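You operate a simulated robot arm through the tools that you are given. There is no shell and no other tool.

You are at the controls of a simulated robot arm. One attempt, no reset.

TASK
Stop feed belt, granulator, table and extraction, then switch the control off.
Fine: in that order; wait while the display says a machine runs empty, and for STOPPED before the control switch.

It is judged by the outcome, as a careful person would: the job done as asked, and still so three seconds after it is handed in. It fails if anything else is knocked over, pushed out of place, dropped, spilled or broken.

THE ROBOT
A 6-joint arm with a two-finger parallel gripper, fixed in place. Base frame: the origin is at the foot of the arm, x ahead of it, y to its left, z up. Lengths are in mm, angles in rad, forces in N, time in s.
With the tool pointing down near the work surface it reaches from about 320 to 600 mm from the base axis. Its first joint turns from -2.007 to 2.007 rad. Payload 3.43 kg.
Tool frame: the origin (TCP) lies between the finger pads and is the grasp point; the fingertips stand 34 mm ahead of it; z points along the fingers, y is the line along which they close. Largest opening 128 mm; finger width 24, thickness 12; the body of the gripper, 48 by 130 mm, starts 96 mm behind the TCP.
Orientation is that of the tool frame in the base frame, as [roll, pitch, yaw] about the fixed x, y, z axes, in that order (R = Rz(yaw) Ry(pitch) Rx(roll)). With the fingers straight down and closing along the base's y, the tool's x points along the base's -x, its y along +y and its z along -z.

THE INTERFACE
- The arm moves only by the tool drive_tool. Its argument "series" is one flat list of numbers, 6 for each row, row after row: the shift along the base's x, y, z in mm, then the turn, a rotation vector about the base's x, y, z in rad. In form: [x, y, z, wx, wy, wz, x, y, z, wx, wy, wz, ...]. A call has 1 to 20 rows; each row is the pose to reach, as a shift and turn from the pose commanded when the call began. "grip" is the closure, from 0 (fully open) to 1 (shut), set as the call begins (left out, the last holds). Rows are played at 5 a second. More than 50 mm and 0.15 rad between two rows, or a gripper value outside its range, and nothing of the call is played. Where a pose cannot be reached the arm comes as near as it can. A force on the tool above 40 N (or 10 N above the force at the start of the call, whichever is more), or a blocked arm, ends the call early, and 0.2 s more pass. Each finger travels about 153 mm/s and halts on what it meets, pressing with about 28 N; the grip force reading is that of the motor and also rises with nothing between the fingers. The clock runs only during rows and for 0.2 s after the last one: add rows that repeat a pose to give the fingers time. It gives the time, the measured TCP pose, the force on the tool (base axes), the opening and the grip force at its end, in the units of the frame above (readings bear some noise), with the torque about the TCP (base axes, N m) and any sound that the robot's microphone picked up.
- Cameras (640 x 400 px; columns grow to the right, rows downward): "scene" is fixed at [56.8, -516.5, 2014.9]; the picture's right is [0.68, -0.73, 0.00], its down [-0.50, -0.47, -0.73] and it looks along [0.53, 0.49, -0.69] (base axes); focal length 336 px, centre (320, 200). "wrist" rides on the gripper at [76, -11, -160] in the tool frame; the picture's right is [0.15, 0.99, 0.00], its down [-0.88, 0.13, -0.46] and it looks along [-0.45, 0.07, 0.89] (tool axes); focal length 234 px, centre (320, 200). There is no depth. A picture from a camera that has moved, and an enlarged one, comes with that camera's place and axes in the base frame and with its lens. The place of the scene camera against the robot may be out by one fixed shift of up to 25 mm in any direction.
- get_image(camera): a new picture of that camera. The clock stands still meanwhile.
- slide_trunk(by): slides the trunk up (or, below 0, down) by that many mm; the arm rides with it, the base frame stays. It gives what a move gives, with no picture.
- close_up(camera, box): a new picture of the part [left, top, right, bottom] of that camera's present view, enlarged. The clock stands still meanwhile.
- sign_off(): hands the job in; it is judged then, once.

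Places have to be worked out from the pictures, the camera data and where the tool is seen. Open the gripper and draw the arm clear of the work before you hand the job in, unless the task says otherwise.

The tools are called by a JSON object that holds its "method" and its "body". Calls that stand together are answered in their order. drive_tool: Moves the arm, as the interface text tells. Its arguments: {"type":"object","properties":{"series":{"type":"array"},"grip":{"type":"number"}},"required":["series"]} The other tools are called the same way: slide_trunk (by) slides the trunk up or down; get_image (camera) takes a picture; close_up (camera, box) takes an enlarged picture of a part of a camera's view; sign_off () hands the job in.

At the start:

```text
t: 0.0
tool_pos: [334.4, 170.7, 1462.4]
tcp_rot: [3.141, -0.001, -3.141]
ft_force: [-0.1, 0.0, 0.5]
ft_torque: [0.03, 0.01, 0.02]
gripper_width: 127.8
grasp_force: 0.1
trunk travel left (down, up): [-951.0, 39.0]
```

scene: 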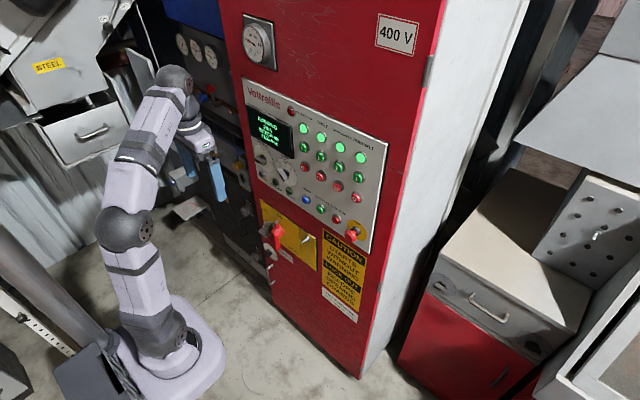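
wrist: 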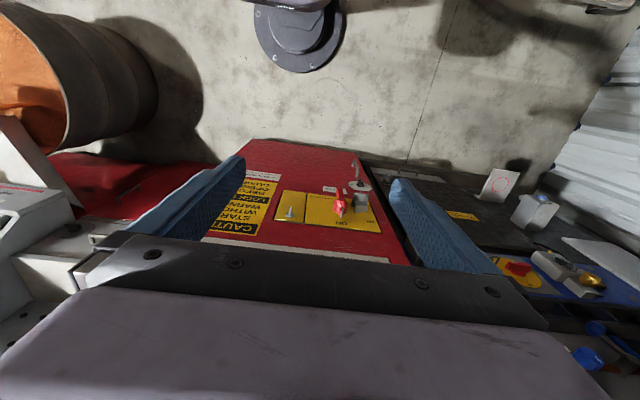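

The scene camera shows a red cabinet with a control panel (display, lamps, green/red buttons, and switches). I'll enlarge the panel to read its labels and state.

{"method": "close_up", "body": {"camera": "scene", "box": [235, 75, 395, 175]}}

{"method": "close_up", "body": {"camera": "scene", "box": [235, 145, 395, 245]}}

{"method": "close_up", "body": {"camera": "scene", "box": [240, 80, 320, 130]}}

{"method": "close_up", "body": {"camera": "scene", "box": [290, 105, 380, 161]}}

```text
4.00 times, centred on (315, 125) of scene
camera zoom: at [56.8, -516.5, 2014.9], right [0.68, -0.73, 0.0], down [-0.5, -0.47, -0.73], along [0.53, 0.49, -0.69], focal length 1345 px, centre (340, 500)
```

zoom: 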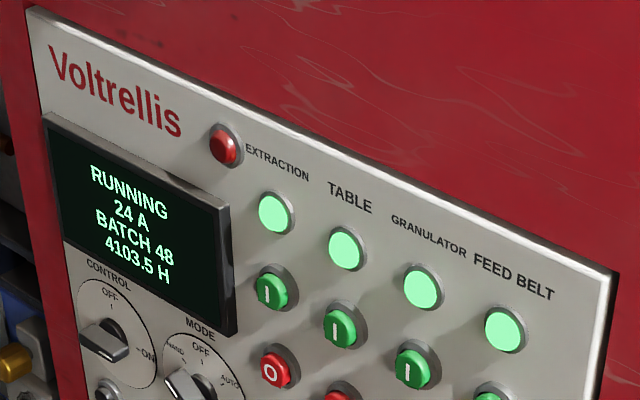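

```text
4.00 times, centred on (315, 195) of scene
camera zoom: at [56.8, -516.5, 2014.9], right [0.68, -0.73, 0.0], down [-0.5, -0.47, -0.73], along [0.53, 0.49, -0.69], focal length 1345 px, centre (340, 220)
```

zoom: 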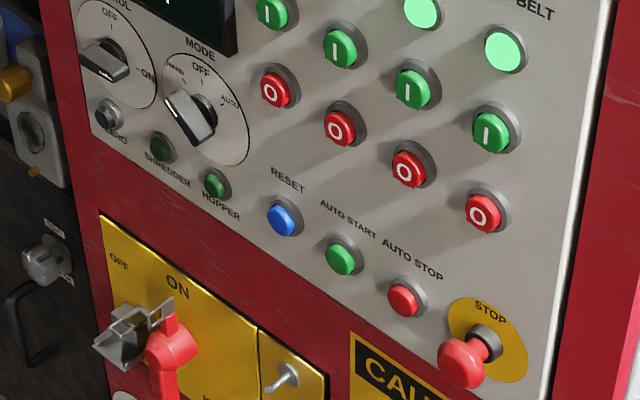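

```text
8.00 times, centred on (280, 105) of scene
camera zoom: at [56.8, -516.5, 2014.9], right [0.68, -0.73, 0.0], down [-0.5, -0.47, -0.73], along [0.53, 0.49, -0.69], focal length 2690 px, centre (640, 960)
```

zoom: 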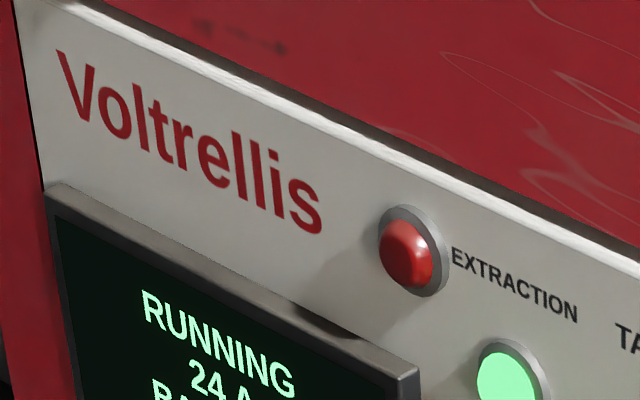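

```text
7.11 times, centred on (335, 133) of scene
camera zoom: at [56.8, -516.5, 2014.9], right [0.68, -0.73, 0.0], down [-0.5, -0.47, -0.73], along [0.53, 0.49, -0.69], focal length 2391 px, centre (213, 676)
```

zoom: 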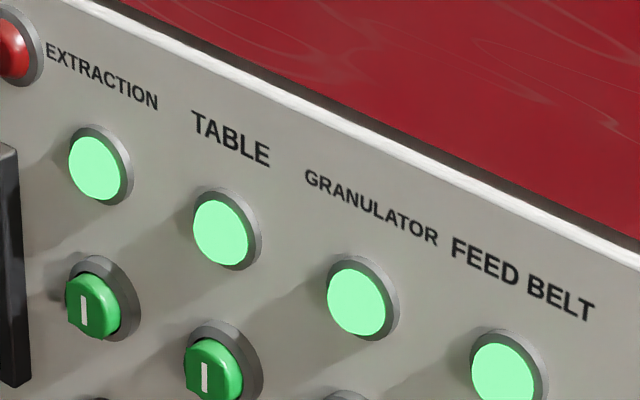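

The panel faces the robot (plane about x≈665). The stop (red O) buttons sit at about z≈1336, with y≈116 for extraction and about −100 for feed belt, and the control dial is near y≈345, z≈1255. I'll swing the tool to point along +x in free space, well short of the panel, so the wrist camera faces it.

{"method": "drive_tool", "body": {"series": [9, -10, -6, 0, -0.1428, 0, 18, -20, -12, 0, -0.2856, 0, 27, -30, -18, 0, -0.4284, 0, 36, -40, -24, 0, -0.5712, 0, 45, -50, -30, 0, -0.714, 0, 54, -60, -36, 0, -0.8568, 0, 63, -70, -42, 0, -0.9996, 0, 72, -80, -48, 0, -1.1424, 0, 81, -90, -54, 0, -1.2852, 0, 90, -100, -60, 0, -1.428, 0, 96, -110, -62, 0, -1.5708, 0, 96, -110, -62, 0, -1.5708, 0], "grip": 1}}

```text
t: 2.6
tool_pos: [487.5, 94.1, 1401.4]
tcp_rot: [0.414, 1.569, 0.415]
ft_force: [-0.2, -0.4, 0.1]
ft_torque: [-0.02, 0.0, 0.01]
gripper_width: 0.2
grasp_force: 27.7
out of reach, approached as far as the arm can: row 4, 5, 6, 7, 8, 9, 10, 11, 12
trunk travel left (down, up): [-951.0, 39.0]
```

The tool is now horizontal at (487, 94, 1401), since the nearer pose was out of reach. Next I'll look at the panel from the wrist and from the scene camera.

{"method": "get_image", "body": {"camera": "wrist"}}

{"method": "get_image", "body": {"camera": "scene"}}

```text
taken
camera wrist: at [327.4, 82.4, 1325.1], right [0.0, 0.99, -0.15], down [-0.46, 0.13, 0.88], along [0.89, 0.07, 0.45], focal length 234 px, centre (320, 200)
```

wrist: 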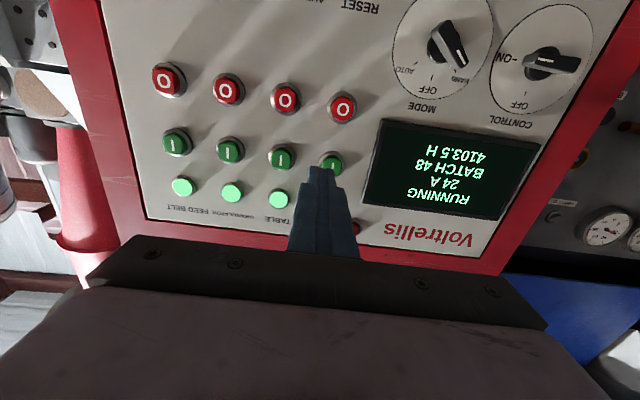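

```text
taken
```

scene: 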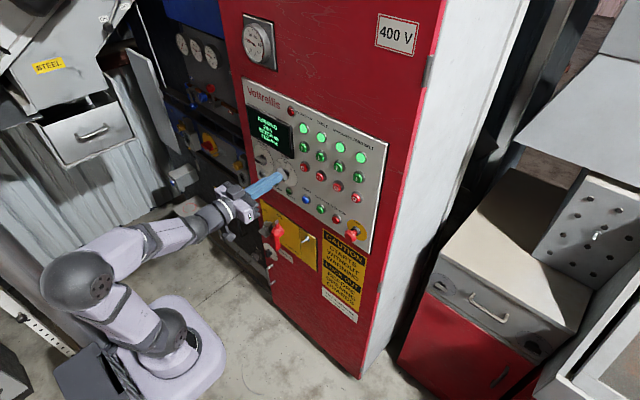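

The wrist image is rotated 180° (picture down is up) and shows all four O buttons lit RUNNING and the CONTROL dial. I'll zoom in on the dial to see how its knob stands, then move in front of the feed-belt stop button, staying about 60 mm off it.

{"method": "close_up", "body": {"camera": "wrist", "box": [480, 0, 608, 120]}}

{"method": "close_up", "body": {"camera": "wrist", "box": [130, 40, 370, 220]}}

{"method": "drive_tool", "body": {"series": [10, -39, -10, 0, 0, 0, 20, -78, -20, 0, 0, 0, 30, -117, -30, 0, 0, 0, 40, -156, -40, 0, 0, 0, 50, -194, -50, 0, 0, 0, 50, -194, -50, 0, 0, 0], "grip": 1}}

```text
3.33 times, centred on (544, 60) of wrist
camera zoom: at [327.4, 82.4, 1325.1], right [0.0, 0.99, -0.15], down [-0.46, 0.13, 0.88], along [0.89, 0.07, 0.45], focal length 781 px, centre (-427, 667)
```

zoom: 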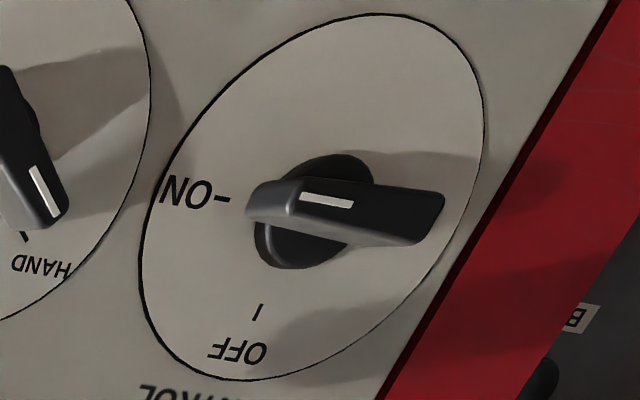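

```text
2.22 times, centred on (250, 130) of wrist
camera zoom: at [327.4, 82.4, 1325.1], right [0.0, 0.99, -0.15], down [-0.46, 0.13, 0.88], along [0.89, 0.07, 0.45], focal length 520 px, centre (476, 356)
```

zoom: 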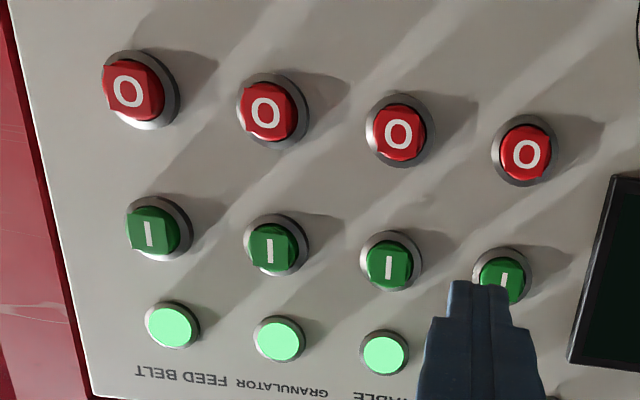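

```text
t: 4.0
tool_pos: [513.2, 35.2, 1394.1]
tcp_rot: [2.983, 1.57, 2.975]
ft_force: [-0.3, 0.2, -0.9]
ft_torque: [-0.03, 0.0, -0.03]
gripper_width: 0.1
grasp_force: 28.3
out of reach, approached as far as the arm can: row 1, 2, 3, 4, 5, 6
trunk travel left (down, up): [-951.0, 39.0]
```

The last move fell short: the arm stopped at (513, 35, 1394), probably because the arm folds badly this high relative to its shoulder. I'll look at the arm's posture before choosing a trunk height.

{"method": "get_image", "body": {"camera": "scene"}}

{"method": "get_image", "body": {"camera": "wrist"}}

```text
taken
```

scene: 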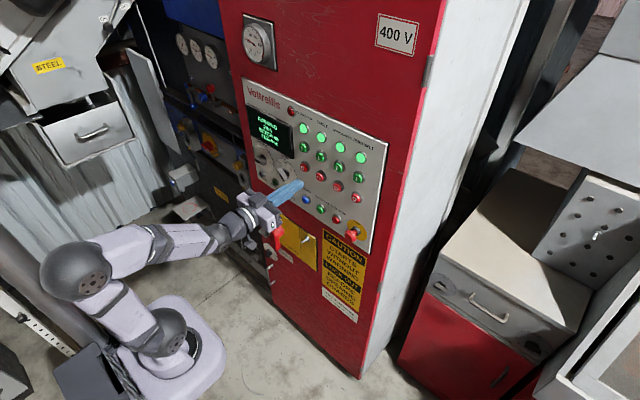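

```text
taken
camera wrist: at [352.3, 24.7, 1317.0], right [0.01, 0.99, -0.15], down [-0.45, 0.13, 0.88], along [0.89, 0.06, 0.45], focal length 234 px, centre (320, 200)
```

wrist: 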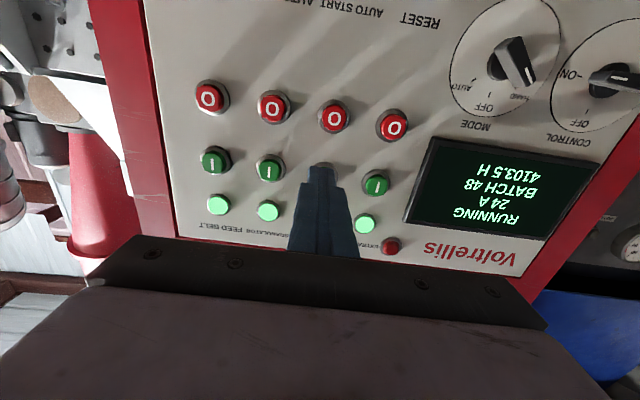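

The elbow appears folded near its limit, because the shoulder sits at about z≈1200, close below the working height. I'll lower the trunk by 150 mm so that the panel poses become reachable. The fingertips stay about 90 mm clear of the panel on the way down.

{"method": "slide_trunk", "body": {"by": -150}}

```text
t: 5.8
tool_pos: [512.8, 35.7, 1242.0]
tcp_rot: [2.983, 1.57, 2.973]
ft_force: [-0.3, -0.6, -0.7]
ft_torque: [-0.01, -0.01, 0.01]
gripper_width: 0.0
grasp_force: 27.7
trunk travel left (down, up): [-801.0, 189.0]
```

The trunk is down and the TCP is now at (513, 36, 1242). I'll do a small upward test move to learn where the commanded pose stands.

{"method": "drive_tool", "body": {"series": [0, 0, 20, 0, 0, 0, 0, 0, 40, 0, 0, 0, 0, 0, 40, 0, 0, 0], "grip": 1}}

```text
t: 6.5
tool_pos: [522.9, 37.7, 1278.3]
tcp_rot: [0.543, 1.57, 0.535]
ft_force: [0.7, -0.3, 0.3]
ft_torque: [-0.01, 0.0, 0.0]
gripper_width: 0.1
grasp_force: 28.3
out of reach, approached as far as the arm can: row 2, 3
trunk travel left (down, up): [-801.0, 189.0]
```

The limit looks like the upper arm leaning back past vertical, so I need to keep the TCP a bit further forward and the trunk not too low. I'll raise the trunk 80 mm, which brings the tool near button height.

{"method": "slide_trunk", "body": {"by": 80}}

```text
t: 7.7
tool_pos: [521.8, 36.9, 1357.6]
tcp_rot: [-2.818, 1.57, -2.826]
ft_force: [-0.4, -0.7, -0.3]
ft_torque: [-0.02, -0.03, 0.0]
gripper_width: 0.0
grasp_force: 27.7
trunk travel left (down, up): [-881.0, 109.0]
```

The TCP is at (522, 37, 1358). I'll move forward slightly and then right, to stand in front of the feed-belt O button with the fingertips about 65 mm short of it.

{"method": "drive_tool", "body": {"series": [20, -10, -3, 0, 0, 0, 25, -45, -5, 0, 0, 0, 28, -80, -7, 0, 0, 0, 28, -115, -8, 0, 0, 0, 28, -141, -8, 0, 0, 0, 28, -141, -8, 0, 0, 0], "grip": 1}}

```text
t: 9.1
tool_pos: [541.5, 30.5, 1359.4]
tcp_rot: [3.106, 1.57, 3.094]
ft_force: [0.3, 0.6, -1.6]
ft_torque: [-0.02, 0.02, -0.02]
gripper_width: 0.3
grasp_force: 27.6
out of reach, approached as far as the arm can: row 1, 2, 3, 4, 5, 6
trunk travel left (down, up): [-881.0, 109.0]
```

The x shift was followed but y stayed near 30, so a wrist joint seems to be limiting rather than reach. I'll look closely at the arm posture.

{"method": "close_up", "body": {"camera": "scene", "box": [20, 150, 340, 350]}}

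{"method": "get_image", "body": {"camera": "wrist"}}

```text
2.00 times, centred on (180, 250) of scene
camera zoom: at [56.8, -516.5, 2014.9], right [0.68, -0.73, 0.0], down [-0.5, -0.47, -0.73], along [0.53, 0.49, -0.69], focal length 672 px, centre (600, 100)
```

zoom: 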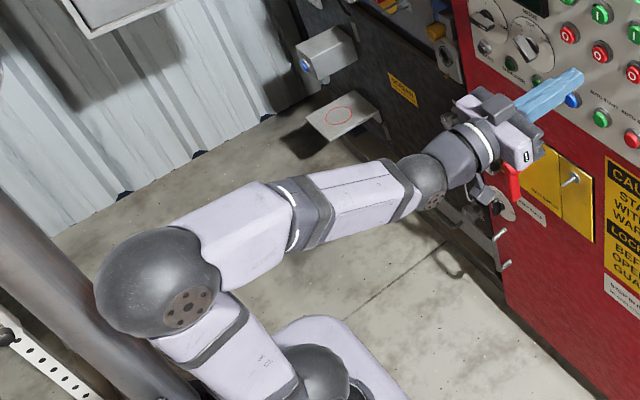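

```text
taken
camera wrist: at [380.8, 20.6, 1283.9], right [0.01, 0.99, -0.15], down [-0.45, 0.14, 0.88], along [0.89, 0.06, 0.45], focal length 234 px, centre (320, 200)
```

wrist: 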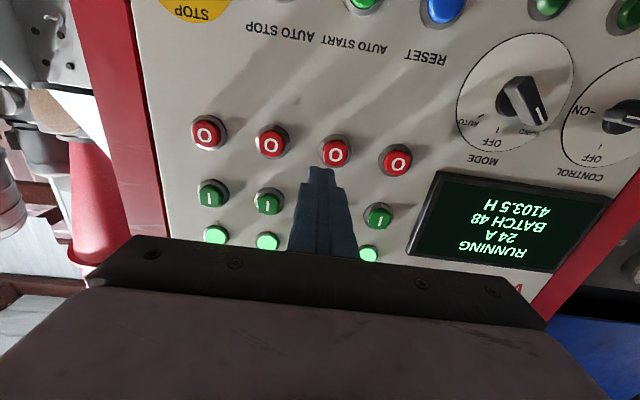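

The forearm and wrist are in line with the tool bent up, and moving to −y would need the wrist to yaw the other way. Pointing the tool radially, with about 10° of yaw, avoids that, so I'll try moving right while yawing the tool slightly to the right.

{"method": "drive_tool", "body": {"series": [3, -24, -2, 0, 0, -0.05, 6, -48, -4, 0, 0, -0.1, 9, -72, -6, 0, 0, -0.15, 11, -96, -8, 0, 0, -0.19, 11, -120, -9, 0, 0, -0.22, 11, -120, -9, 0, 0, -0.22], "grip": 1}}

```text
t: 10.5
tool_pos: [550.8, -73.6, 1346.6]
tcp_rot: [2.977, 1.569, 2.744]
ft_force: [0.4, -0.6, 0.0]
ft_torque: [0.03, 0.0, 0.03]
gripper_width: 0.0
grasp_force: 27.9
out of reach, approached as far as the arm can: row 4, 5, 6
trunk travel left (down, up): [-881.0, 109.0]
```

The stalls fit a wrist singularity limit: with the forearm nearly in line with the horizontal tool, the arm refuses. Raising the trunk makes the forearm slope down more and gives the wrist room, so I'll raise it 105 mm; the tip is about 50 mm clear of the panel parts and this stretch is free.

{"method": "slide_trunk", "body": {"by": 105}}

```text
t: 11.9
tool_pos: [552.8, -74.1, 1451.3]
tcp_rot: [3.097, 1.57, 2.862]
ft_force: [0.4, 0.1, -0.5]
ft_torque: [-0.02, -0.03, 0.02]
gripper_width: 0.0
grasp_force: 28.2
trunk travel left (down, up): [-986.0, 4.0]
```

The TCP is at (553, −74, 1451). I'll go straight down to button height, then straighten the yaw and shift to y≈−104.

{"method": "drive_tool", "body": {"series": [0, 0, -25, 0, 0, 0, 0, 0, -50, 0, 0, 0, 0, 0, -75, 0, 0, 0, 2, 0, -101, 0, 0, 0, 5, -8, -101, 0, 0, 0.06, 7, -16, -101, 0, 0, 0.12, 9, -24, -101, 0, 0, 0.18, 10, -30, -101, 0, 0, 0.235, 10, -30, -101, 0, 0, 0.235], "grip": 1}}

```text
t: 13.9
tool_pos: [549.6, 15.7, 1359.8]
tcp_rot: [1.905, 1.552, 1.82]
ft_force: [-1.2, 0.2, -0.1]
ft_torque: [0.03, 0.04, 0.0]
gripper_width: 0.0
grasp_force: 27.7
out of reach, approached as far as the arm can: row 2, 3, 4, 5, 6, 7, 8, 9
trunk travel left (down, up): [-986.0, 4.0]
```

That drifted to y≈16 and was flagged out of reach from the second row, so my idea of the limit is incomplete. I'll look at the arm's posture again.

{"method": "close_up", "body": {"camera": "scene", "box": [20, 150, 340, 350]}}

{"method": "get_image", "body": {"camera": "scene"}}

{"method": "get_image", "body": {"camera": "wrist"}}

```text
2.00 times, centred on (180, 250) of scene
camera zoom: at [56.8, -516.5, 2014.9], right [0.68, -0.73, 0.0], down [-0.5, -0.47, -0.73], along [0.53, 0.49, -0.69], focal length 672 px, centre (600, 100)
```

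zoom: 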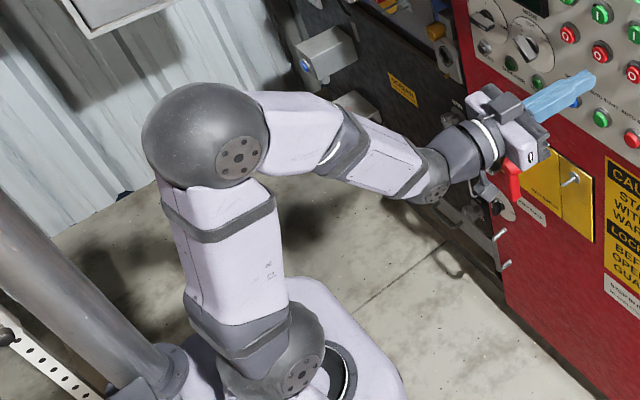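

```text
taken
```

scene: 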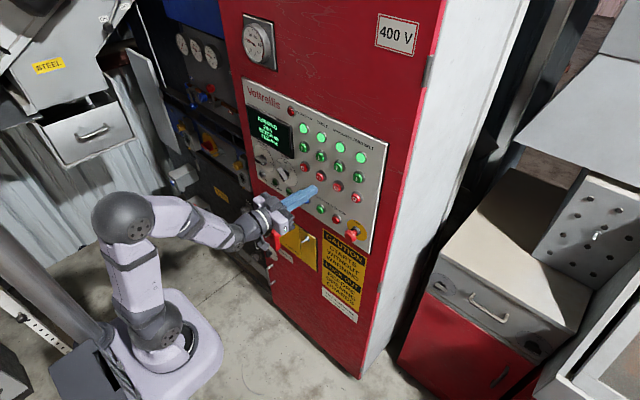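

```text
taken
camera wrist: at [387.8, 18.9, 1285.4], right [0.09, 0.99, -0.13], down [-0.44, 0.15, 0.89], along [0.89, -0.02, 0.45], focal length 234 px, centre (320, 200)
```

wrist: 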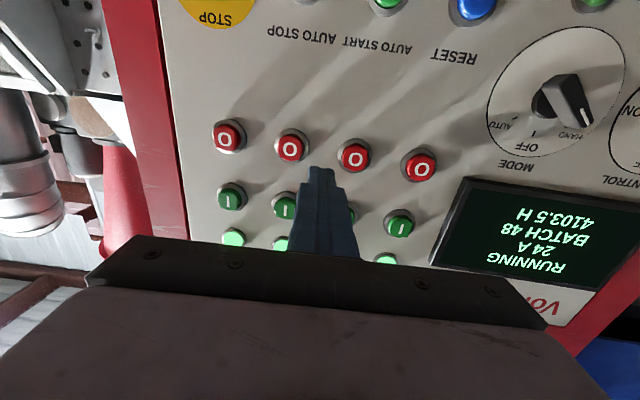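

From several wrist views I place the O-button faces at x≈632, z≈1349, with y≈114 (extraction), 45 (table), −23 (granulator) and −91 (feed belt). The elbow now looks folded hard, so I'll drop the trunk 50 mm for a mid-range posture; the tip at x≈583 stays clear. After that I'll move forward and straighten the tool.

{"method": "slide_trunk", "body": {"by": -50}}

{"method": "drive_tool", "body": {"series": [5, 0, 8, 0, 0, 0, 10, 0, 16, 0, 0, 0, 15, 0, 24, 0, 0, 0, 15, 0, 24, 0, 0, 0], "grip": 1}}

```text
t: 14.8
tool_pos: [549.3, 15.2, 1310.9]
tcp_rot: [1.898, 1.552, 1.812]
ft_force: [0.6, 0.7, -0.2]
ft_torque: [0.0, -0.05, 0.01]
gripper_width: 0.0
grasp_force: 27.6
trunk travel left (down, up): [-936.0, 54.0]
```

```text
t: 15.8
tool_pos: [563.7, 14.2, 1334.5]
tcp_rot: [1.894, 1.554, 1.807]
ft_force: [0.0, -0.1, 0.0]
ft_torque: [0.04, 0.0, -0.02]
gripper_width: 0.0
grasp_force: 27.5
trunk travel left (down, up): [-936.0, 54.0]
```

That move was clean, so the arm is free again at (564, 14, 1334). I'll step toward −y slowly at this height and watch which row, if any, fails.

{"method": "drive_tool", "body": {"series": [2, -12, 4, 0, 0, 0, 4, -24, 8, 0, 0, 0, 6, -36, 12, 0, 0, 0, 6, -48, 15, 0, 0, 0, 6, -60, 15, 0, 0, 0, 6, -60, 15, 0, 0, 0], "grip": 1}}

```text
t: 17.2
tool_pos: [567.4, 4.0, 1342.4]
tcp_rot: [2.042, 1.555, 1.94]
ft_force: [-1.0, 0.1, 0.2]
ft_torque: [-0.02, -0.01, 0.01]
gripper_width: 0.0
grasp_force: 27.9
out of reach, approached as far as the arm can: row 1, 2, 3, 4, 5, 6
trunk travel left (down, up): [-936.0, 54.0]
```

Any shift toward −y with the tool straight ahead is refused, even in mid-posture. That fits the forearm-roll joint sitting at its stop in a flipped wrist branch. I'll unflip by yawing the tool to the right about the wrist centre, staying well clear of the panel, and later raise the wrist and come back to straight.

{"method": "drive_tool", "body": {"series": [-0.7, -25.1, 0, 0, 0, -0.1285, -5.3, -49.3, 0, 0, 0, -0.257, -13.6, -72.1, 0, 0, 0, -0.3855, -25.3, -93.1, 0, 0, 0, -0.514, -40.3, -111.7, 0, 0, 0, -0.6425, -58.2, -127.7, 0, 0, 0, -0.771, -58.2, -127.7, 0, 0, 0, -0.771], "grip": 1}}

```text
t: 18.8
tool_pos: [505.9, -120.4, 1343.4]
tcp_rot: [1.91, 1.553, 1.051]
ft_force: [-0.4, 0.0, -0.5]
ft_torque: [0.01, -0.02, 0.01]
gripper_width: 0.1
grasp_force: 27.9
trunk travel left (down, up): [-936.0, 54.0]
```

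All rows were reached, so the wrist is now bent sideways, away from the stop. Next I'll raise the tool 360 mm, with the tip at x≈530 and clear of the panel, so the forearm slopes upward.

{"method": "drive_tool", "body": {"series": [0, 0, 36, 0, 0, 0, 0, 0, 72, 0, 0, 0, 0, 0, 108, 0, 0, 0, 0, 0, 144, 0, 0, 0, 0, 0, 180, 0, 0, 0, 0, 0, 216, 0, 0, 0, 0, 0, 252, 0, 0, 0, 0, 0, 288, 0, 0, 0, 0, 0, 324, 0, 0, 0, 0, 0, 355, 0, 0, 0, 0, 0, 355, 0, 0, 0], "grip": 1}}

```text
t: 21.2
tool_pos: [507.5, -124.0, 1696.7]
tcp_rot: [1.922, 1.554, 1.063]
ft_force: [-0.1, 0.3, -0.8]
ft_torque: [-0.01, 0.02, 0.01]
gripper_width: 0.3
grasp_force: 27.7
trunk travel left (down, up): [-936.0, 54.0]
```

The raise was clean. Now I'll turn the tool back to point straight at the panel plane, with the tip staying at x≤600, at this height above the panel.

{"method": "drive_tool", "body": {"series": [16.7, 12.3, 0, 0, 0, 0.1227, 30.7, 27, 0, 0, 0, 0.2454, 41.8, 43.9, 0, 0, 0, 0.3681, 49.6, 62.3, 0, 0, 0, 0.4908, 54.1, 82.2, 0, 0, 0, 0.6135, 55.1, 102.8, 0, 0, 0, 0.7362, 52.5, 124, 0, 0, 0, 0.859, 52.5, 124, 0, 0, 0, 0.859], "grip": 1}}

```text
t: 23.0
tool_pos: [559.3, 0.2, 1698.4]
tcp_rot: [1.896, 1.553, 1.899]
ft_force: [-0.4, -0.5, 0.5]
ft_torque: [0.03, -0.03, 0.0]
gripper_width: 0.1
grasp_force: 28.0
trunk travel left (down, up): [-936.0, 54.0]
```

The tool is straight at (559, 0, 1698) in the unflipped branch. Before sliding down past the panel I'll check the wrist view for anything protruding.

{"method": "get_image", "body": {"camera": "wrist"}}

{"method": "get_image", "body": {"camera": "scene"}}

```text
taken
camera wrist: at [399.0, -9.6, 1623.2], right [0.0, 0.99, -0.13], down [-0.45, 0.12, 0.88], along [0.89, 0.06, 0.45], focal length 234 px, centre (320, 200)
```

wrist: 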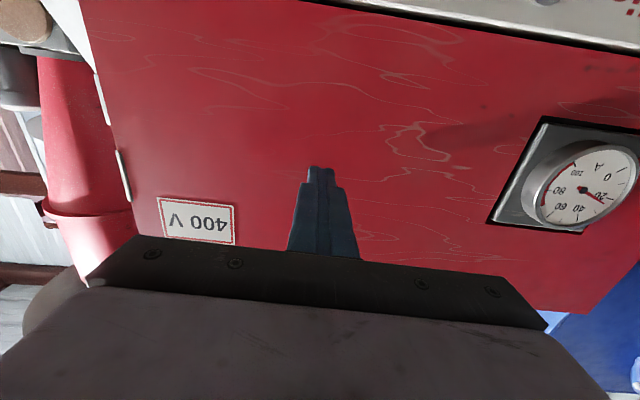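

```text
taken
```

scene: 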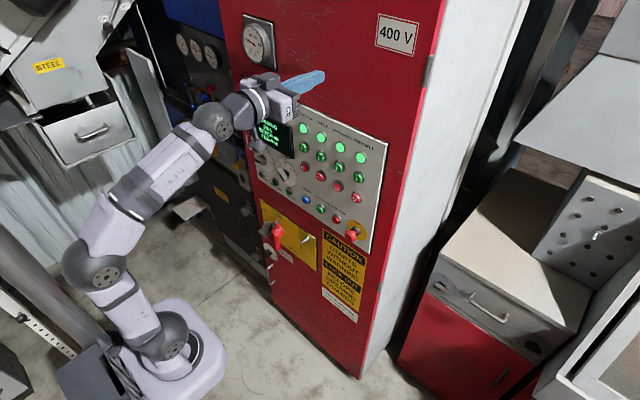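

The region is clear and the forearm now slopes up as wanted. I'll slide the trunk down 350 mm in two steps to bring the tool to button height.

{"method": "slide_trunk", "body": {"by": -180}}

{"method": "get_image", "body": {"camera": "scene"}}

```text
t: 25.0
tool_pos: [559.1, 0.2, 1518.6]
tcp_rot: [1.901, 1.553, 1.903]
ft_force: [0.1, 0.0, 0.1]
ft_torque: [0.02, 0.01, -0.01]
gripper_width: 0.2
grasp_force: 28.4
trunk travel left (down, up): [-756.0, 234.0]
```

```text
taken
```

scene: 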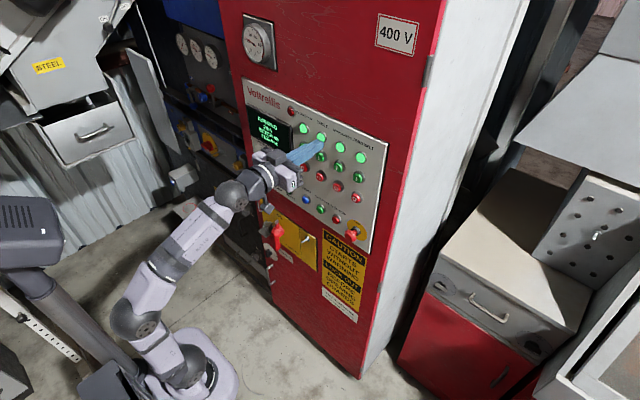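

No contact so far, and the trunk's upper part rides along. I'll slide the remaining 170 mm.

{"method": "slide_trunk", "body": {"by": -170}}

{"method": "get_image", "body": {"camera": "wrist"}}

{"method": "get_image", "body": {"camera": "scene"}}

```text
t: 26.9
tool_pos: [559.2, 1.0, 1349.3]
tcp_rot: [1.902, 1.553, 1.904]
ft_force: [-0.6, -0.7, 0.8]
ft_torque: [0.01, 0.02, -0.01]
gripper_width: 0.3
grasp_force: 28.1
trunk travel left (down, up): [-586.0, 404.0]
```

```text
taken
camera wrist: at [398.6, -9.4, 1273.3], right [0.0, 0.99, -0.13], down [-0.45, 0.12, 0.89], along [0.89, 0.06, 0.45], focal length 234 px, centre (320, 200)
```

wrist: 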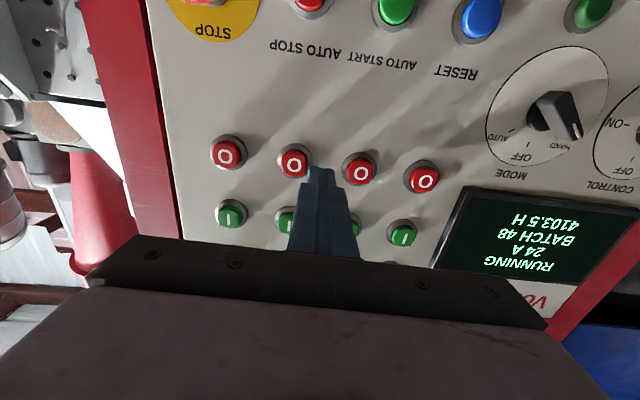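

```text
taken
```

scene: 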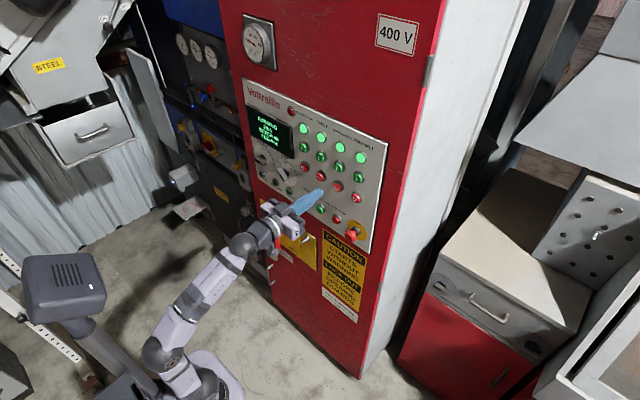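

I'm at button height, with the tip right between the table and granulator stop buttons. Now I'll shift to the feed-belt column (y≈−91), keeping the standoff.

{"method": "drive_tool", "body": {"series": [0, -23, 0, -0.017, -0.006, 0, 0, -46, 0, -0.017, -0.006, 0, 0, -69, 0, -0.017, -0.006, 0, 0, -92, 0, -0.017, -0.006, 0, 0, -92, 0, -0.017, -0.006, 0], "grip": 1}}

{"method": "get_image", "body": {"camera": "wrist"}}

```text
t: 28.1
tool_pos: [557.7, -88.0, 1349.6]
tcp_rot: [-1.007, 1.569, -1.006]
ft_force: [-0.2, -0.6, -0.5]
ft_torque: [0.01, -0.02, 0.03]
gripper_width: 0.0
grasp_force: 28.0
trunk travel left (down, up): [-586.0, 404.0]
```

```text
taken
camera wrist: at [397.6, -101.1, 1273.6], right [0.0, 0.99, -0.15], down [-0.46, 0.13, 0.88], along [0.89, 0.07, 0.45], focal length 234 px, centre (320, 200)
```

wrist: 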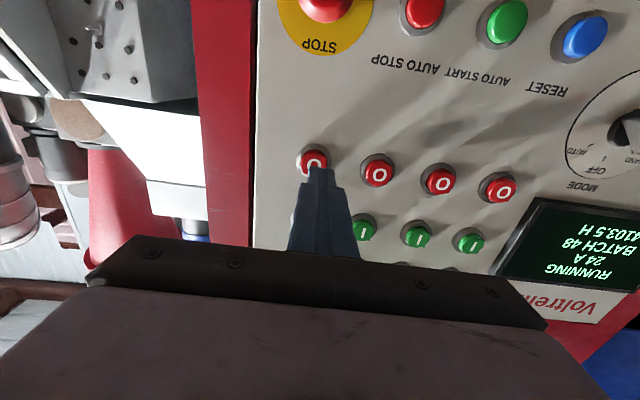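

The move was fully reached. The feed-belt O button is right behind the fingertip; I'll zoom in to measure the alignment.

{"method": "close_up", "body": {"camera": "wrist", "box": [240, 120, 400, 220]}}

{"method": "close_up", "body": {"camera": "scene", "box": [290, 150, 390, 212]}}

```text
4.00 times, centred on (320, 170) of wrist
camera zoom: at [397.6, -101.1, 1273.6], right [0.0, 0.99, -0.15], down [-0.46, 0.13, 0.88], along [0.89, 0.07, 0.45], focal length 937 px, centre (320, 320)
```

zoom: 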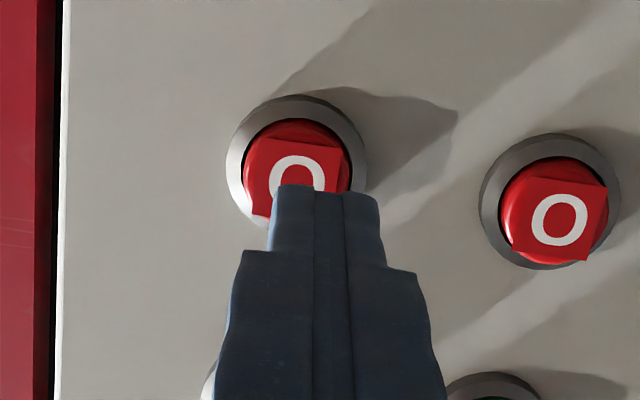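

```text
6.40 times, centred on (340, 181) of scene
camera zoom: at [56.8, -516.5, 2014.9], right [0.68, -0.73, 0.0], down [-0.5, -0.47, -0.73], along [0.53, 0.49, -0.69], focal length 2152 px, centre (192, 322)
```

zoom: 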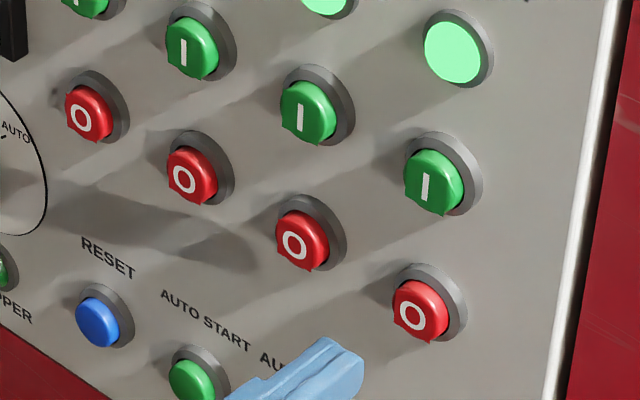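

By parallax the button face is at x≈636, y≈−94, z≈1352, so contact should come at TCP x≈602. I'll align and creep in with small steps, watching the force.

{"method": "drive_tool", "body": {"series": [10, -3.5, 2, 0, 0, 0, 20, -3.5, 2, 0, 0, 0, 30, -3.5, 2, 0, 0, 0, 36, -3.5, 2, 0, 0, 0, 40, -3.5, 2, 0, 0, 0, 42, -3.5, 2, 0, 0, 0, 44, -3.5, 2, 0, 0, 0], "grip": 1}}

{"method": "close_up", "body": {"camera": "wrist", "box": [240, 120, 400, 220]}}

{"method": "close_up", "body": {"camera": "scene", "box": [290, 150, 390, 212]}}

```text
t: 29.7
tool_pos: [603.0, -93.9, 1351.5]
tcp_rot: [-1.426, 1.568, -1.426]
ft_force: [-7.5, -0.3, -2.5]
ft_torque: [0.02, 0.14, -0.02]
gripper_width: 0.1
grasp_force: 28.4
trunk travel left (down, up): [-586.0, 404.0]
heard: click
```

```text
4.00 times, centred on (320, 170) of wrist
camera zoom: at [442.1, -105.7, 1274.9], right [0.0, 0.99, -0.15], down [-0.46, 0.13, 0.88], along [0.89, 0.07, 0.45], focal length 937 px, centre (320, 320)
```

zoom: 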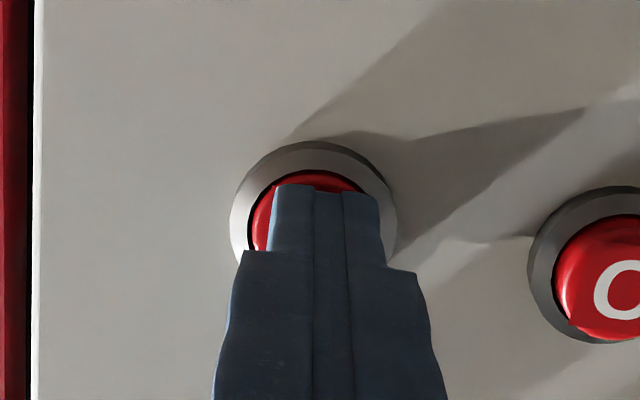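

```text
6.40 times, centred on (340, 181) of scene
camera zoom: at [56.8, -516.5, 2014.9], right [0.68, -0.73, 0.0], down [-0.5, -0.47, -0.73], along [0.53, 0.49, -0.69], focal length 2152 px, centre (192, 322)
```

zoom: 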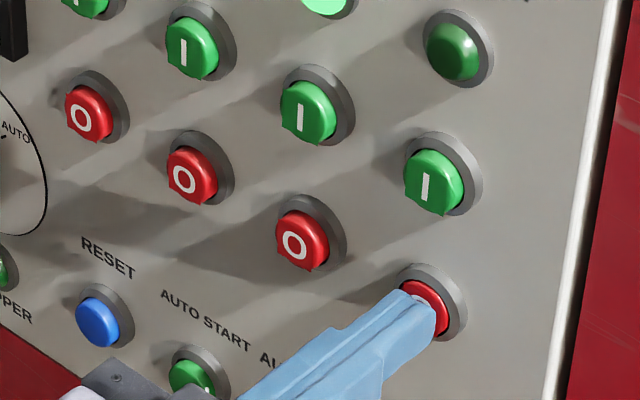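

There was a click at 7.5 N, and the feed-belt lamp has gone dark. I'll release straight back to the standoff and read the display.

{"method": "drive_tool", "body": {"series": [-10, 0, 0, 0, 0, 0, -25, 0, 0, 0, 0, 0, -40, 0, 0, 0, 0, 0, -44, 0, 0, 0, 0, 0], "grip": 1}}

{"method": "get_image", "body": {"camera": "wrist"}}

{"method": "close_up", "body": {"camera": "scene", "box": [235, 75, 395, 175]}}

```text
t: 30.7
tool_pos: [559.2, -93.0, 1349.6]
tcp_rot: [1.893, 1.57, 1.896]
ft_force: [-0.1, 0.6, -0.2]
ft_torque: [0.01, 0.02, 0.0]
gripper_width: 0.2
grasp_force: 28.1
trunk travel left (down, up): [-586.0, 404.0]
```

```text
taken
camera wrist: at [398.6, -105.9, 1273.4], right [0.0, 0.99, -0.15], down [-0.46, 0.13, 0.88], along [0.89, 0.07, 0.45], focal length 234 px, centre (320, 200)
```

wrist: 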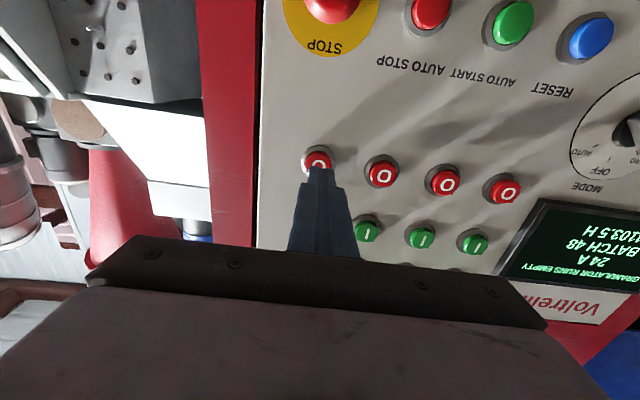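

```text
4.00 times, centred on (315, 125) of scene
camera zoom: at [56.8, -516.5, 2014.9], right [0.68, -0.73, 0.0], down [-0.5, -0.47, -0.73], along [0.53, 0.49, -0.69], focal length 1345 px, centre (340, 500)
```

zoom: 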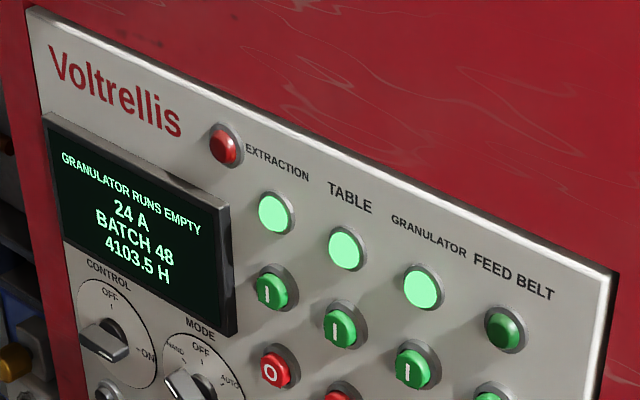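

The display reads "GRANULATOR RUNS EMPTY", so I must wait. Meanwhile I'll move to the standoff in front of the granulator stop button without touching it.

{"method": "drive_tool", "body": {"series": [0, 24, 0, 0, 0, 0, 0, 48, 0, 0, 0, 0, 0, 71, 0, 0, 0, 0, 0, 71, 0, 0, 0, 0], "grip": 1}}

{"method": "close_up", "body": {"camera": "wrist", "box": [240, 120, 400, 220]}}

{"method": "close_up", "body": {"camera": "scene", "box": [235, 75, 395, 175]}}

```text
t: 31.7
tool_pos: [559.7, -23.9, 1351.5]
tcp_rot: [-0.381, 1.57, -0.381]
ft_force: [0.2, -0.3, -0.7]
ft_torque: [-0.04, 0.01, -0.02]
gripper_width: 0.0
grasp_force: 27.6
trunk travel left (down, up): [-586.0, 404.0]
```

```text
4.00 times, centred on (320, 170) of wrist
camera zoom: at [399.5, -36.3, 1275.3], right [0.0, 0.99, -0.15], down [-0.46, 0.13, 0.88], along [0.89, 0.07, 0.45], focal length 937 px, centre (320, 320)
```

zoom: 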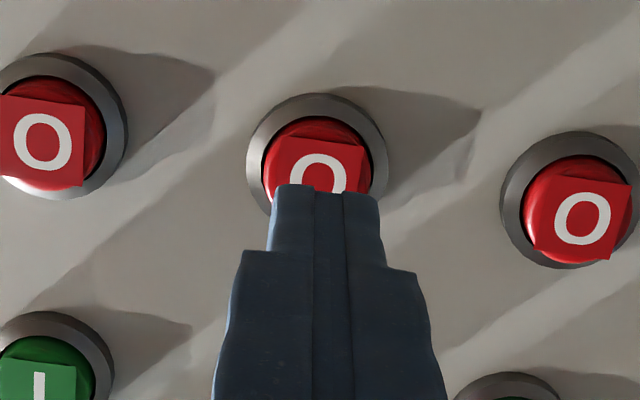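

```text
4.00 times, centred on (315, 125) of scene
camera zoom: at [56.8, -516.5, 2014.9], right [0.68, -0.73, 0.0], down [-0.5, -0.47, -0.73], along [0.53, 0.49, -0.69], focal length 1345 px, centre (340, 500)
```

zoom: 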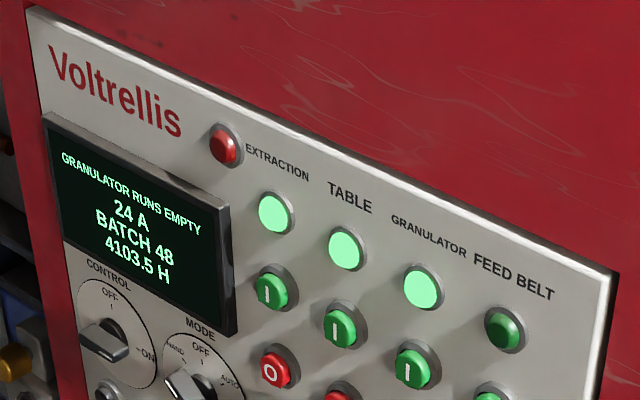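

It's still "GRANULATOR RUNS EMPTY". I'll hold the pose for about 4 s and check again.

{"method": "drive_tool", "body": {"series": [0, 1, 0, 0, 0, 0, 0, 1, 0, 0, 0, 0, 0, 1, 0, 0, 0, 0, 0, 1, 0, 0, 0, 0, 0, 1, 0, 0, 0, 0, 0, 1, 0, 0, 0, 0, 0, 1, 0, 0, 0, 0, 0, 1, 0, 0, 0, 0, 0, 1, 0, 0, 0, 0, 0, 1, 0, 0, 0, 0, 0, 1, 0, 0, 0, 0, 0, 1, 0, 0, 0, 0, 0, 1, 0, 0, 0, 0, 0, 1, 0, 0, 0, 0, 0, 1, 0, 0, 0, 0, 0, 1, 0, 0, 0, 0, 0, 1, 0, 0, 0, 0, 0, 1, 0, 0, 0, 0, 0, 1, 0, 0, 0, 0, 0, 1, 0, 0, 0, 0], "grip": 1}}

{"method": "close_up", "body": {"camera": "scene", "box": [235, 75, 395, 175]}}

```text
t: 35.9
tool_pos: [560.5, -22.4, 1351.6]
tcp_rot: [2.061, 1.57, 2.063]
ft_force: [-0.4, 1.1, -0.1]
ft_torque: [0.01, 0.02, 0.02]
gripper_width: 0.0
grasp_force: 28.3
trunk travel left (down, up): [-586.0, 404.0]
```

```text
4.00 times, centred on (315, 125) of scene
camera zoom: at [56.8, -516.5, 2014.9], right [0.68, -0.73, 0.0], down [-0.5, -0.47, -0.73], along [0.53, 0.49, -0.69], focal length 1345 px, centre (340, 500)
```

zoom: 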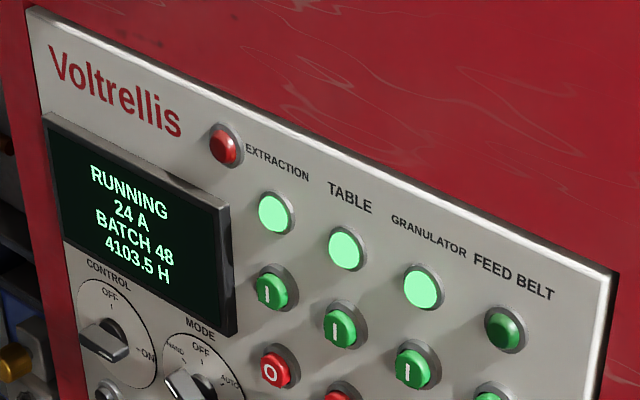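

The display is back to "RUNNING", so the granulator has run empty. I'll press the granulator stop button with the same push as before, then back off within the same call.

{"method": "drive_tool", "body": {"series": [10, 0, 0, 0, 0, 0, 20, 0, 0, 0, 0, 0, 30, 0, 0, 0, 0, 0, 36, 0, 0, 0, 0, 0, 40, 0, 0, 0, 0, 0, 42, 0, 0, 0, 0, 0, 44, 0, 0, 0, 0, 0], "grip": 1}}

{"method": "close_up", "body": {"camera": "scene", "box": [235, 75, 395, 175]}}

```text
t: 37.5
tool_pos: [601.8, -21.3, 1351.2]
tcp_rot: [-1.793, 1.57, -1.79]
ft_force: [-4.4, -0.1, -2.1]
ft_torque: [-0.03, 0.08, 0.03]
gripper_width: 0.3
grasp_force: 28.2
trunk travel left (down, up): [-586.0, 404.0]
heard: click
```

```text
4.00 times, centred on (315, 125) of scene
camera zoom: at [56.8, -516.5, 2014.9], right [0.68, -0.73, 0.0], down [-0.5, -0.47, -0.73], along [0.53, 0.49, -0.69], focal length 1345 px, centre (340, 500)
```

zoom: 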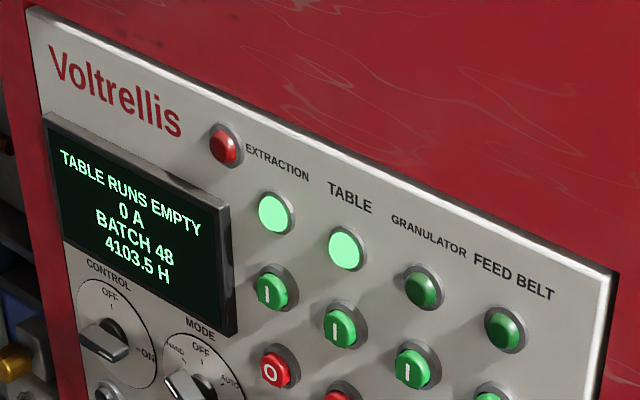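

There was a click, the granulator lamp is off, and the display says "TABLE RUNS EMPTY". I'll back off, shift to the table column, and wait there.

{"method": "drive_tool", "body": {"series": [-10, 0, 0, 0, 0, 0, -25, 0, 0, 0, 0, 0, -40, 0, 0, 0, 0, 0, -44, 0, 0, 0, 0, 0, -44, 24, 0, 0, 0, 0, -44, 48, 0, 0, 0, 0, -44, 70, 0, 0, 0, 0, -44, 70, 0, 0, 0, 0], "grip": 1}}

{"method": "close_up", "body": {"camera": "wrist", "box": [240, 120, 400, 220]}}

{"method": "close_up", "body": {"camera": "scene", "box": [235, 75, 395, 175]}}

```text
t: 39.3
tool_pos: [558.2, 49.2, 1351.1]
tcp_rot: [2.909, 1.57, 2.91]
ft_force: [0.3, -1.2, -0.5]
ft_torque: [0.01, -0.03, -0.02]
gripper_width: 0.0
grasp_force: 27.7
trunk travel left (down, up): [-586.0, 404.0]
```

```text
4.00 times, centred on (320, 170) of wrist
camera zoom: at [398.4, 37.8, 1275.9], right [0.0, 0.99, -0.15], down [-0.46, 0.13, 0.88], along [0.89, 0.07, 0.45], focal length 937 px, centre (320, 320)
```

zoom: 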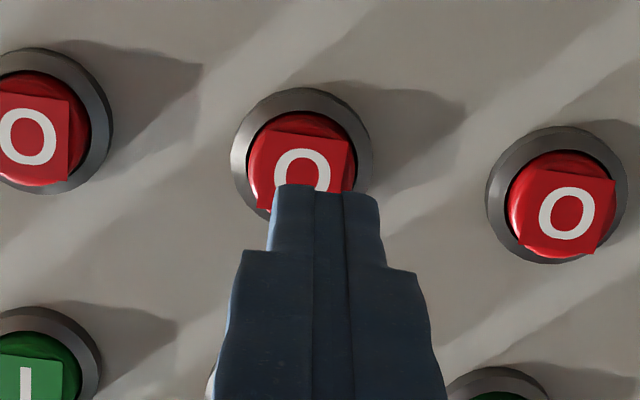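

```text
4.00 times, centred on (315, 125) of scene
camera zoom: at [56.8, -516.5, 2014.9], right [0.68, -0.73, 0.0], down [-0.5, -0.47, -0.73], along [0.53, 0.49, -0.69], focal length 1345 px, centre (340, 500)
```

zoom: 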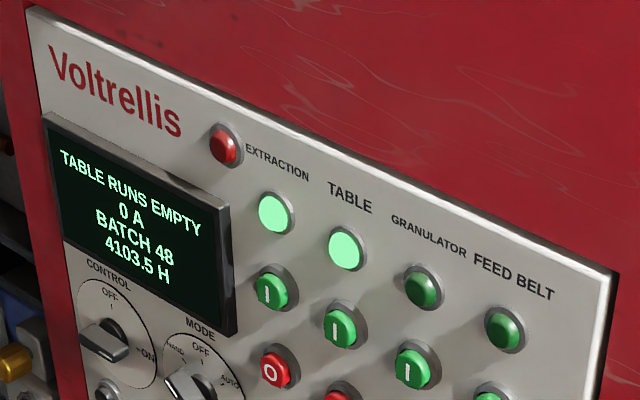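

It's still running empty. I'll trim y by −3 mm to centre on the table stop button and hold about 4 s.

{"method": "drive_tool", "body": {"series": [0, -3, 0, 0, 0, 0, 0, -3, 0, 0, 0, 0, 0, -3, 0, 0, 0, 0, 0, -3, 0, 0, 0, 0, 0, -3, 0, 0, 0, 0, 0, -3, 0, 0, 0, 0, 0, -3, 0, 0, 0, 0, 0, -3, 0, 0, 0, 0, 0, -3, 0, 0, 0, 0, 0, -3, 0, 0, 0, 0, 0, -3, 0, 0, 0, 0, 0, -3, 0, 0, 0, 0, 0, -3, 0, 0, 0, 0, 0, -3, 0, 0, 0, 0, 0, -3, 0, 0, 0, 0, 0, -3, 0, 0, 0, 0, 0, -3, 0, 0, 0, 0, 0, -3, 0, 0, 0, 0, 0, -3, 0, 0, 0, 0, 0, -3, 0, 0, 0, 0], "grip": 1}}

{"method": "close_up", "body": {"camera": "scene", "box": [235, 75, 395, 175]}}

```text
t: 43.5
tool_pos: [558.8, 45.2, 1352.8]
tcp_rot: [1.966, 1.57, 1.965]
ft_force: [-0.3, 0.5, 0.4]
ft_torque: [0.01, -0.01, 0.05]
gripper_width: 0.0
grasp_force: 27.8
trunk travel left (down, up): [-586.0, 404.0]
```

```text
4.00 times, centred on (315, 125) of scene
camera zoom: at [56.8, -516.5, 2014.9], right [0.68, -0.73, 0.0], down [-0.5, -0.47, -0.73], along [0.53, 0.49, -0.69], focal length 1345 px, centre (340, 500)
```

zoom: 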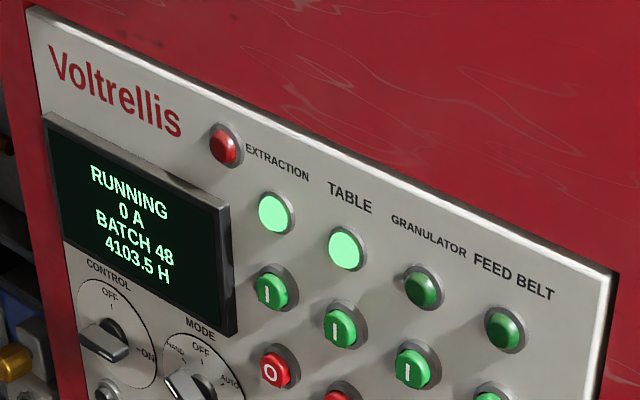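

The display is back to "RUNNING", so I'll press the table stop button.

{"method": "drive_tool", "body": {"series": [10, 0, 0, 0, 0, 0, 20, 0, 0, 0, 0, 0, 30, 0, 0, 0, 0, 0, 36, 0, 0, 0, 0, 0, 40, 0, 0, 0, 0, 0, 42, 0, 0, 0, 0, 0, 44, 0, 0, 0, 0, 0, 45, 0, 0, 0, 0, 0], "grip": 1}}

{"method": "close_up", "body": {"camera": "scene", "box": [235, 75, 395, 175]}}

```text
t: 45.3
tool_pos: [603.2, 43.9, 1350.8]
tcp_rot: [2.236, 1.57, 2.236]
ft_force: [-8.7, -1.7, -3.3]
ft_torque: [-0.01, 0.09, 0.0]
gripper_width: 0.1
grasp_force: 27.8
trunk travel left (down, up): [-586.0, 404.0]
heard: click
```

```text
4.00 times, centred on (315, 125) of scene
camera zoom: at [56.8, -516.5, 2014.9], right [0.68, -0.73, 0.0], down [-0.5, -0.47, -0.73], along [0.53, 0.49, -0.69], focal length 1345 px, centre (340, 500)
```

zoom: 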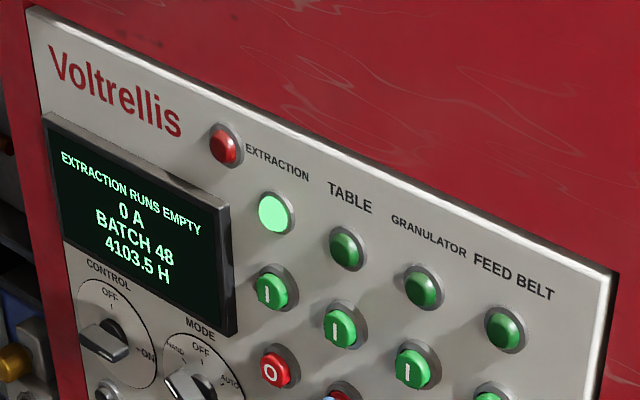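

The table is off and the display says "EXTRACTION RUNS EMPTY". I'll back off, shift to the extraction column (y≈116), and wait.

{"method": "drive_tool", "body": {"series": [-10, 0, 0, 0, 0, 0, -25, 0, 0, 0, 0, 0, -40, 0, 0, 0, 0, 0, -45, 0, 0, 0, 0, 0, -45, 24, 0, 0, 0, 0, -45, 48, 0, 0, 0, 0, -45, 70, 0, 0, 0, 0, -45, 70, 0, 0, 0, 0], "grip": 1}}

{"method": "close_up", "body": {"camera": "wrist", "box": [240, 120, 400, 220]}}

{"method": "close_up", "body": {"camera": "scene", "box": [235, 75, 395, 175]}}

{"method": "get_image", "body": {"camera": "wrist"}}

```text
t: 47.1
tool_pos: [559.8, 115.8, 1350.4]
tcp_rot: [1.764, 1.57, 1.765]
ft_force: [-0.4, 0.1, -0.5]
ft_torque: [-0.01, -0.04, 0.0]
gripper_width: 0.0
grasp_force: 28.1
trunk travel left (down, up): [-586.0, 404.0]
```

```text
4.00 times, centred on (320, 170) of wrist
camera zoom: at [398.3, 104.3, 1274.3], right [0.0, 0.99, -0.15], down [-0.46, 0.13, 0.88], along [0.89, 0.07, 0.45], focal length 937 px, centre (320, 320)
```

zoom: 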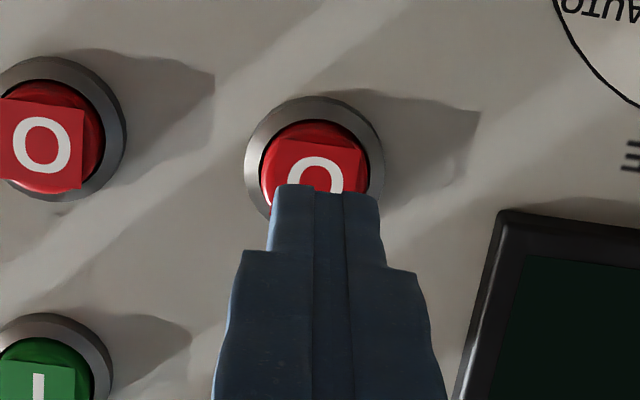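

```text
4.00 times, centred on (315, 125) of scene
camera zoom: at [56.8, -516.5, 2014.9], right [0.68, -0.73, 0.0], down [-0.5, -0.47, -0.73], along [0.53, 0.49, -0.69], focal length 1345 px, centre (340, 500)
```

zoom: 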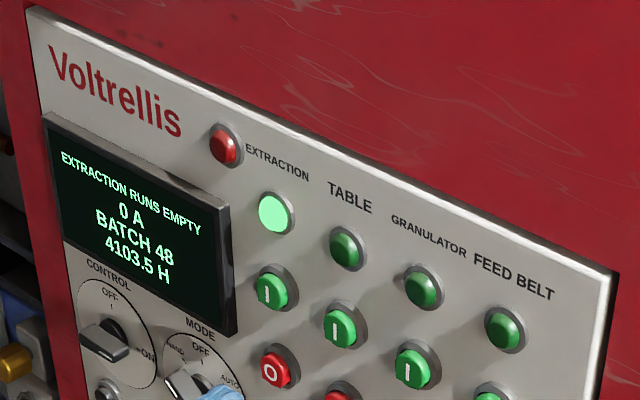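

```text
taken
camera wrist: at [398.3, 104.3, 1274.3], right [0.0, 0.99, -0.15], down [-0.46, 0.13, 0.88], along [0.89, 0.07, 0.45], focal length 234 px, centre (320, 200)
```

wrist: 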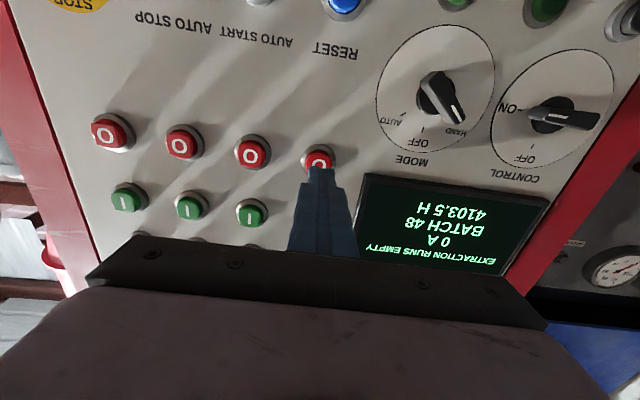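

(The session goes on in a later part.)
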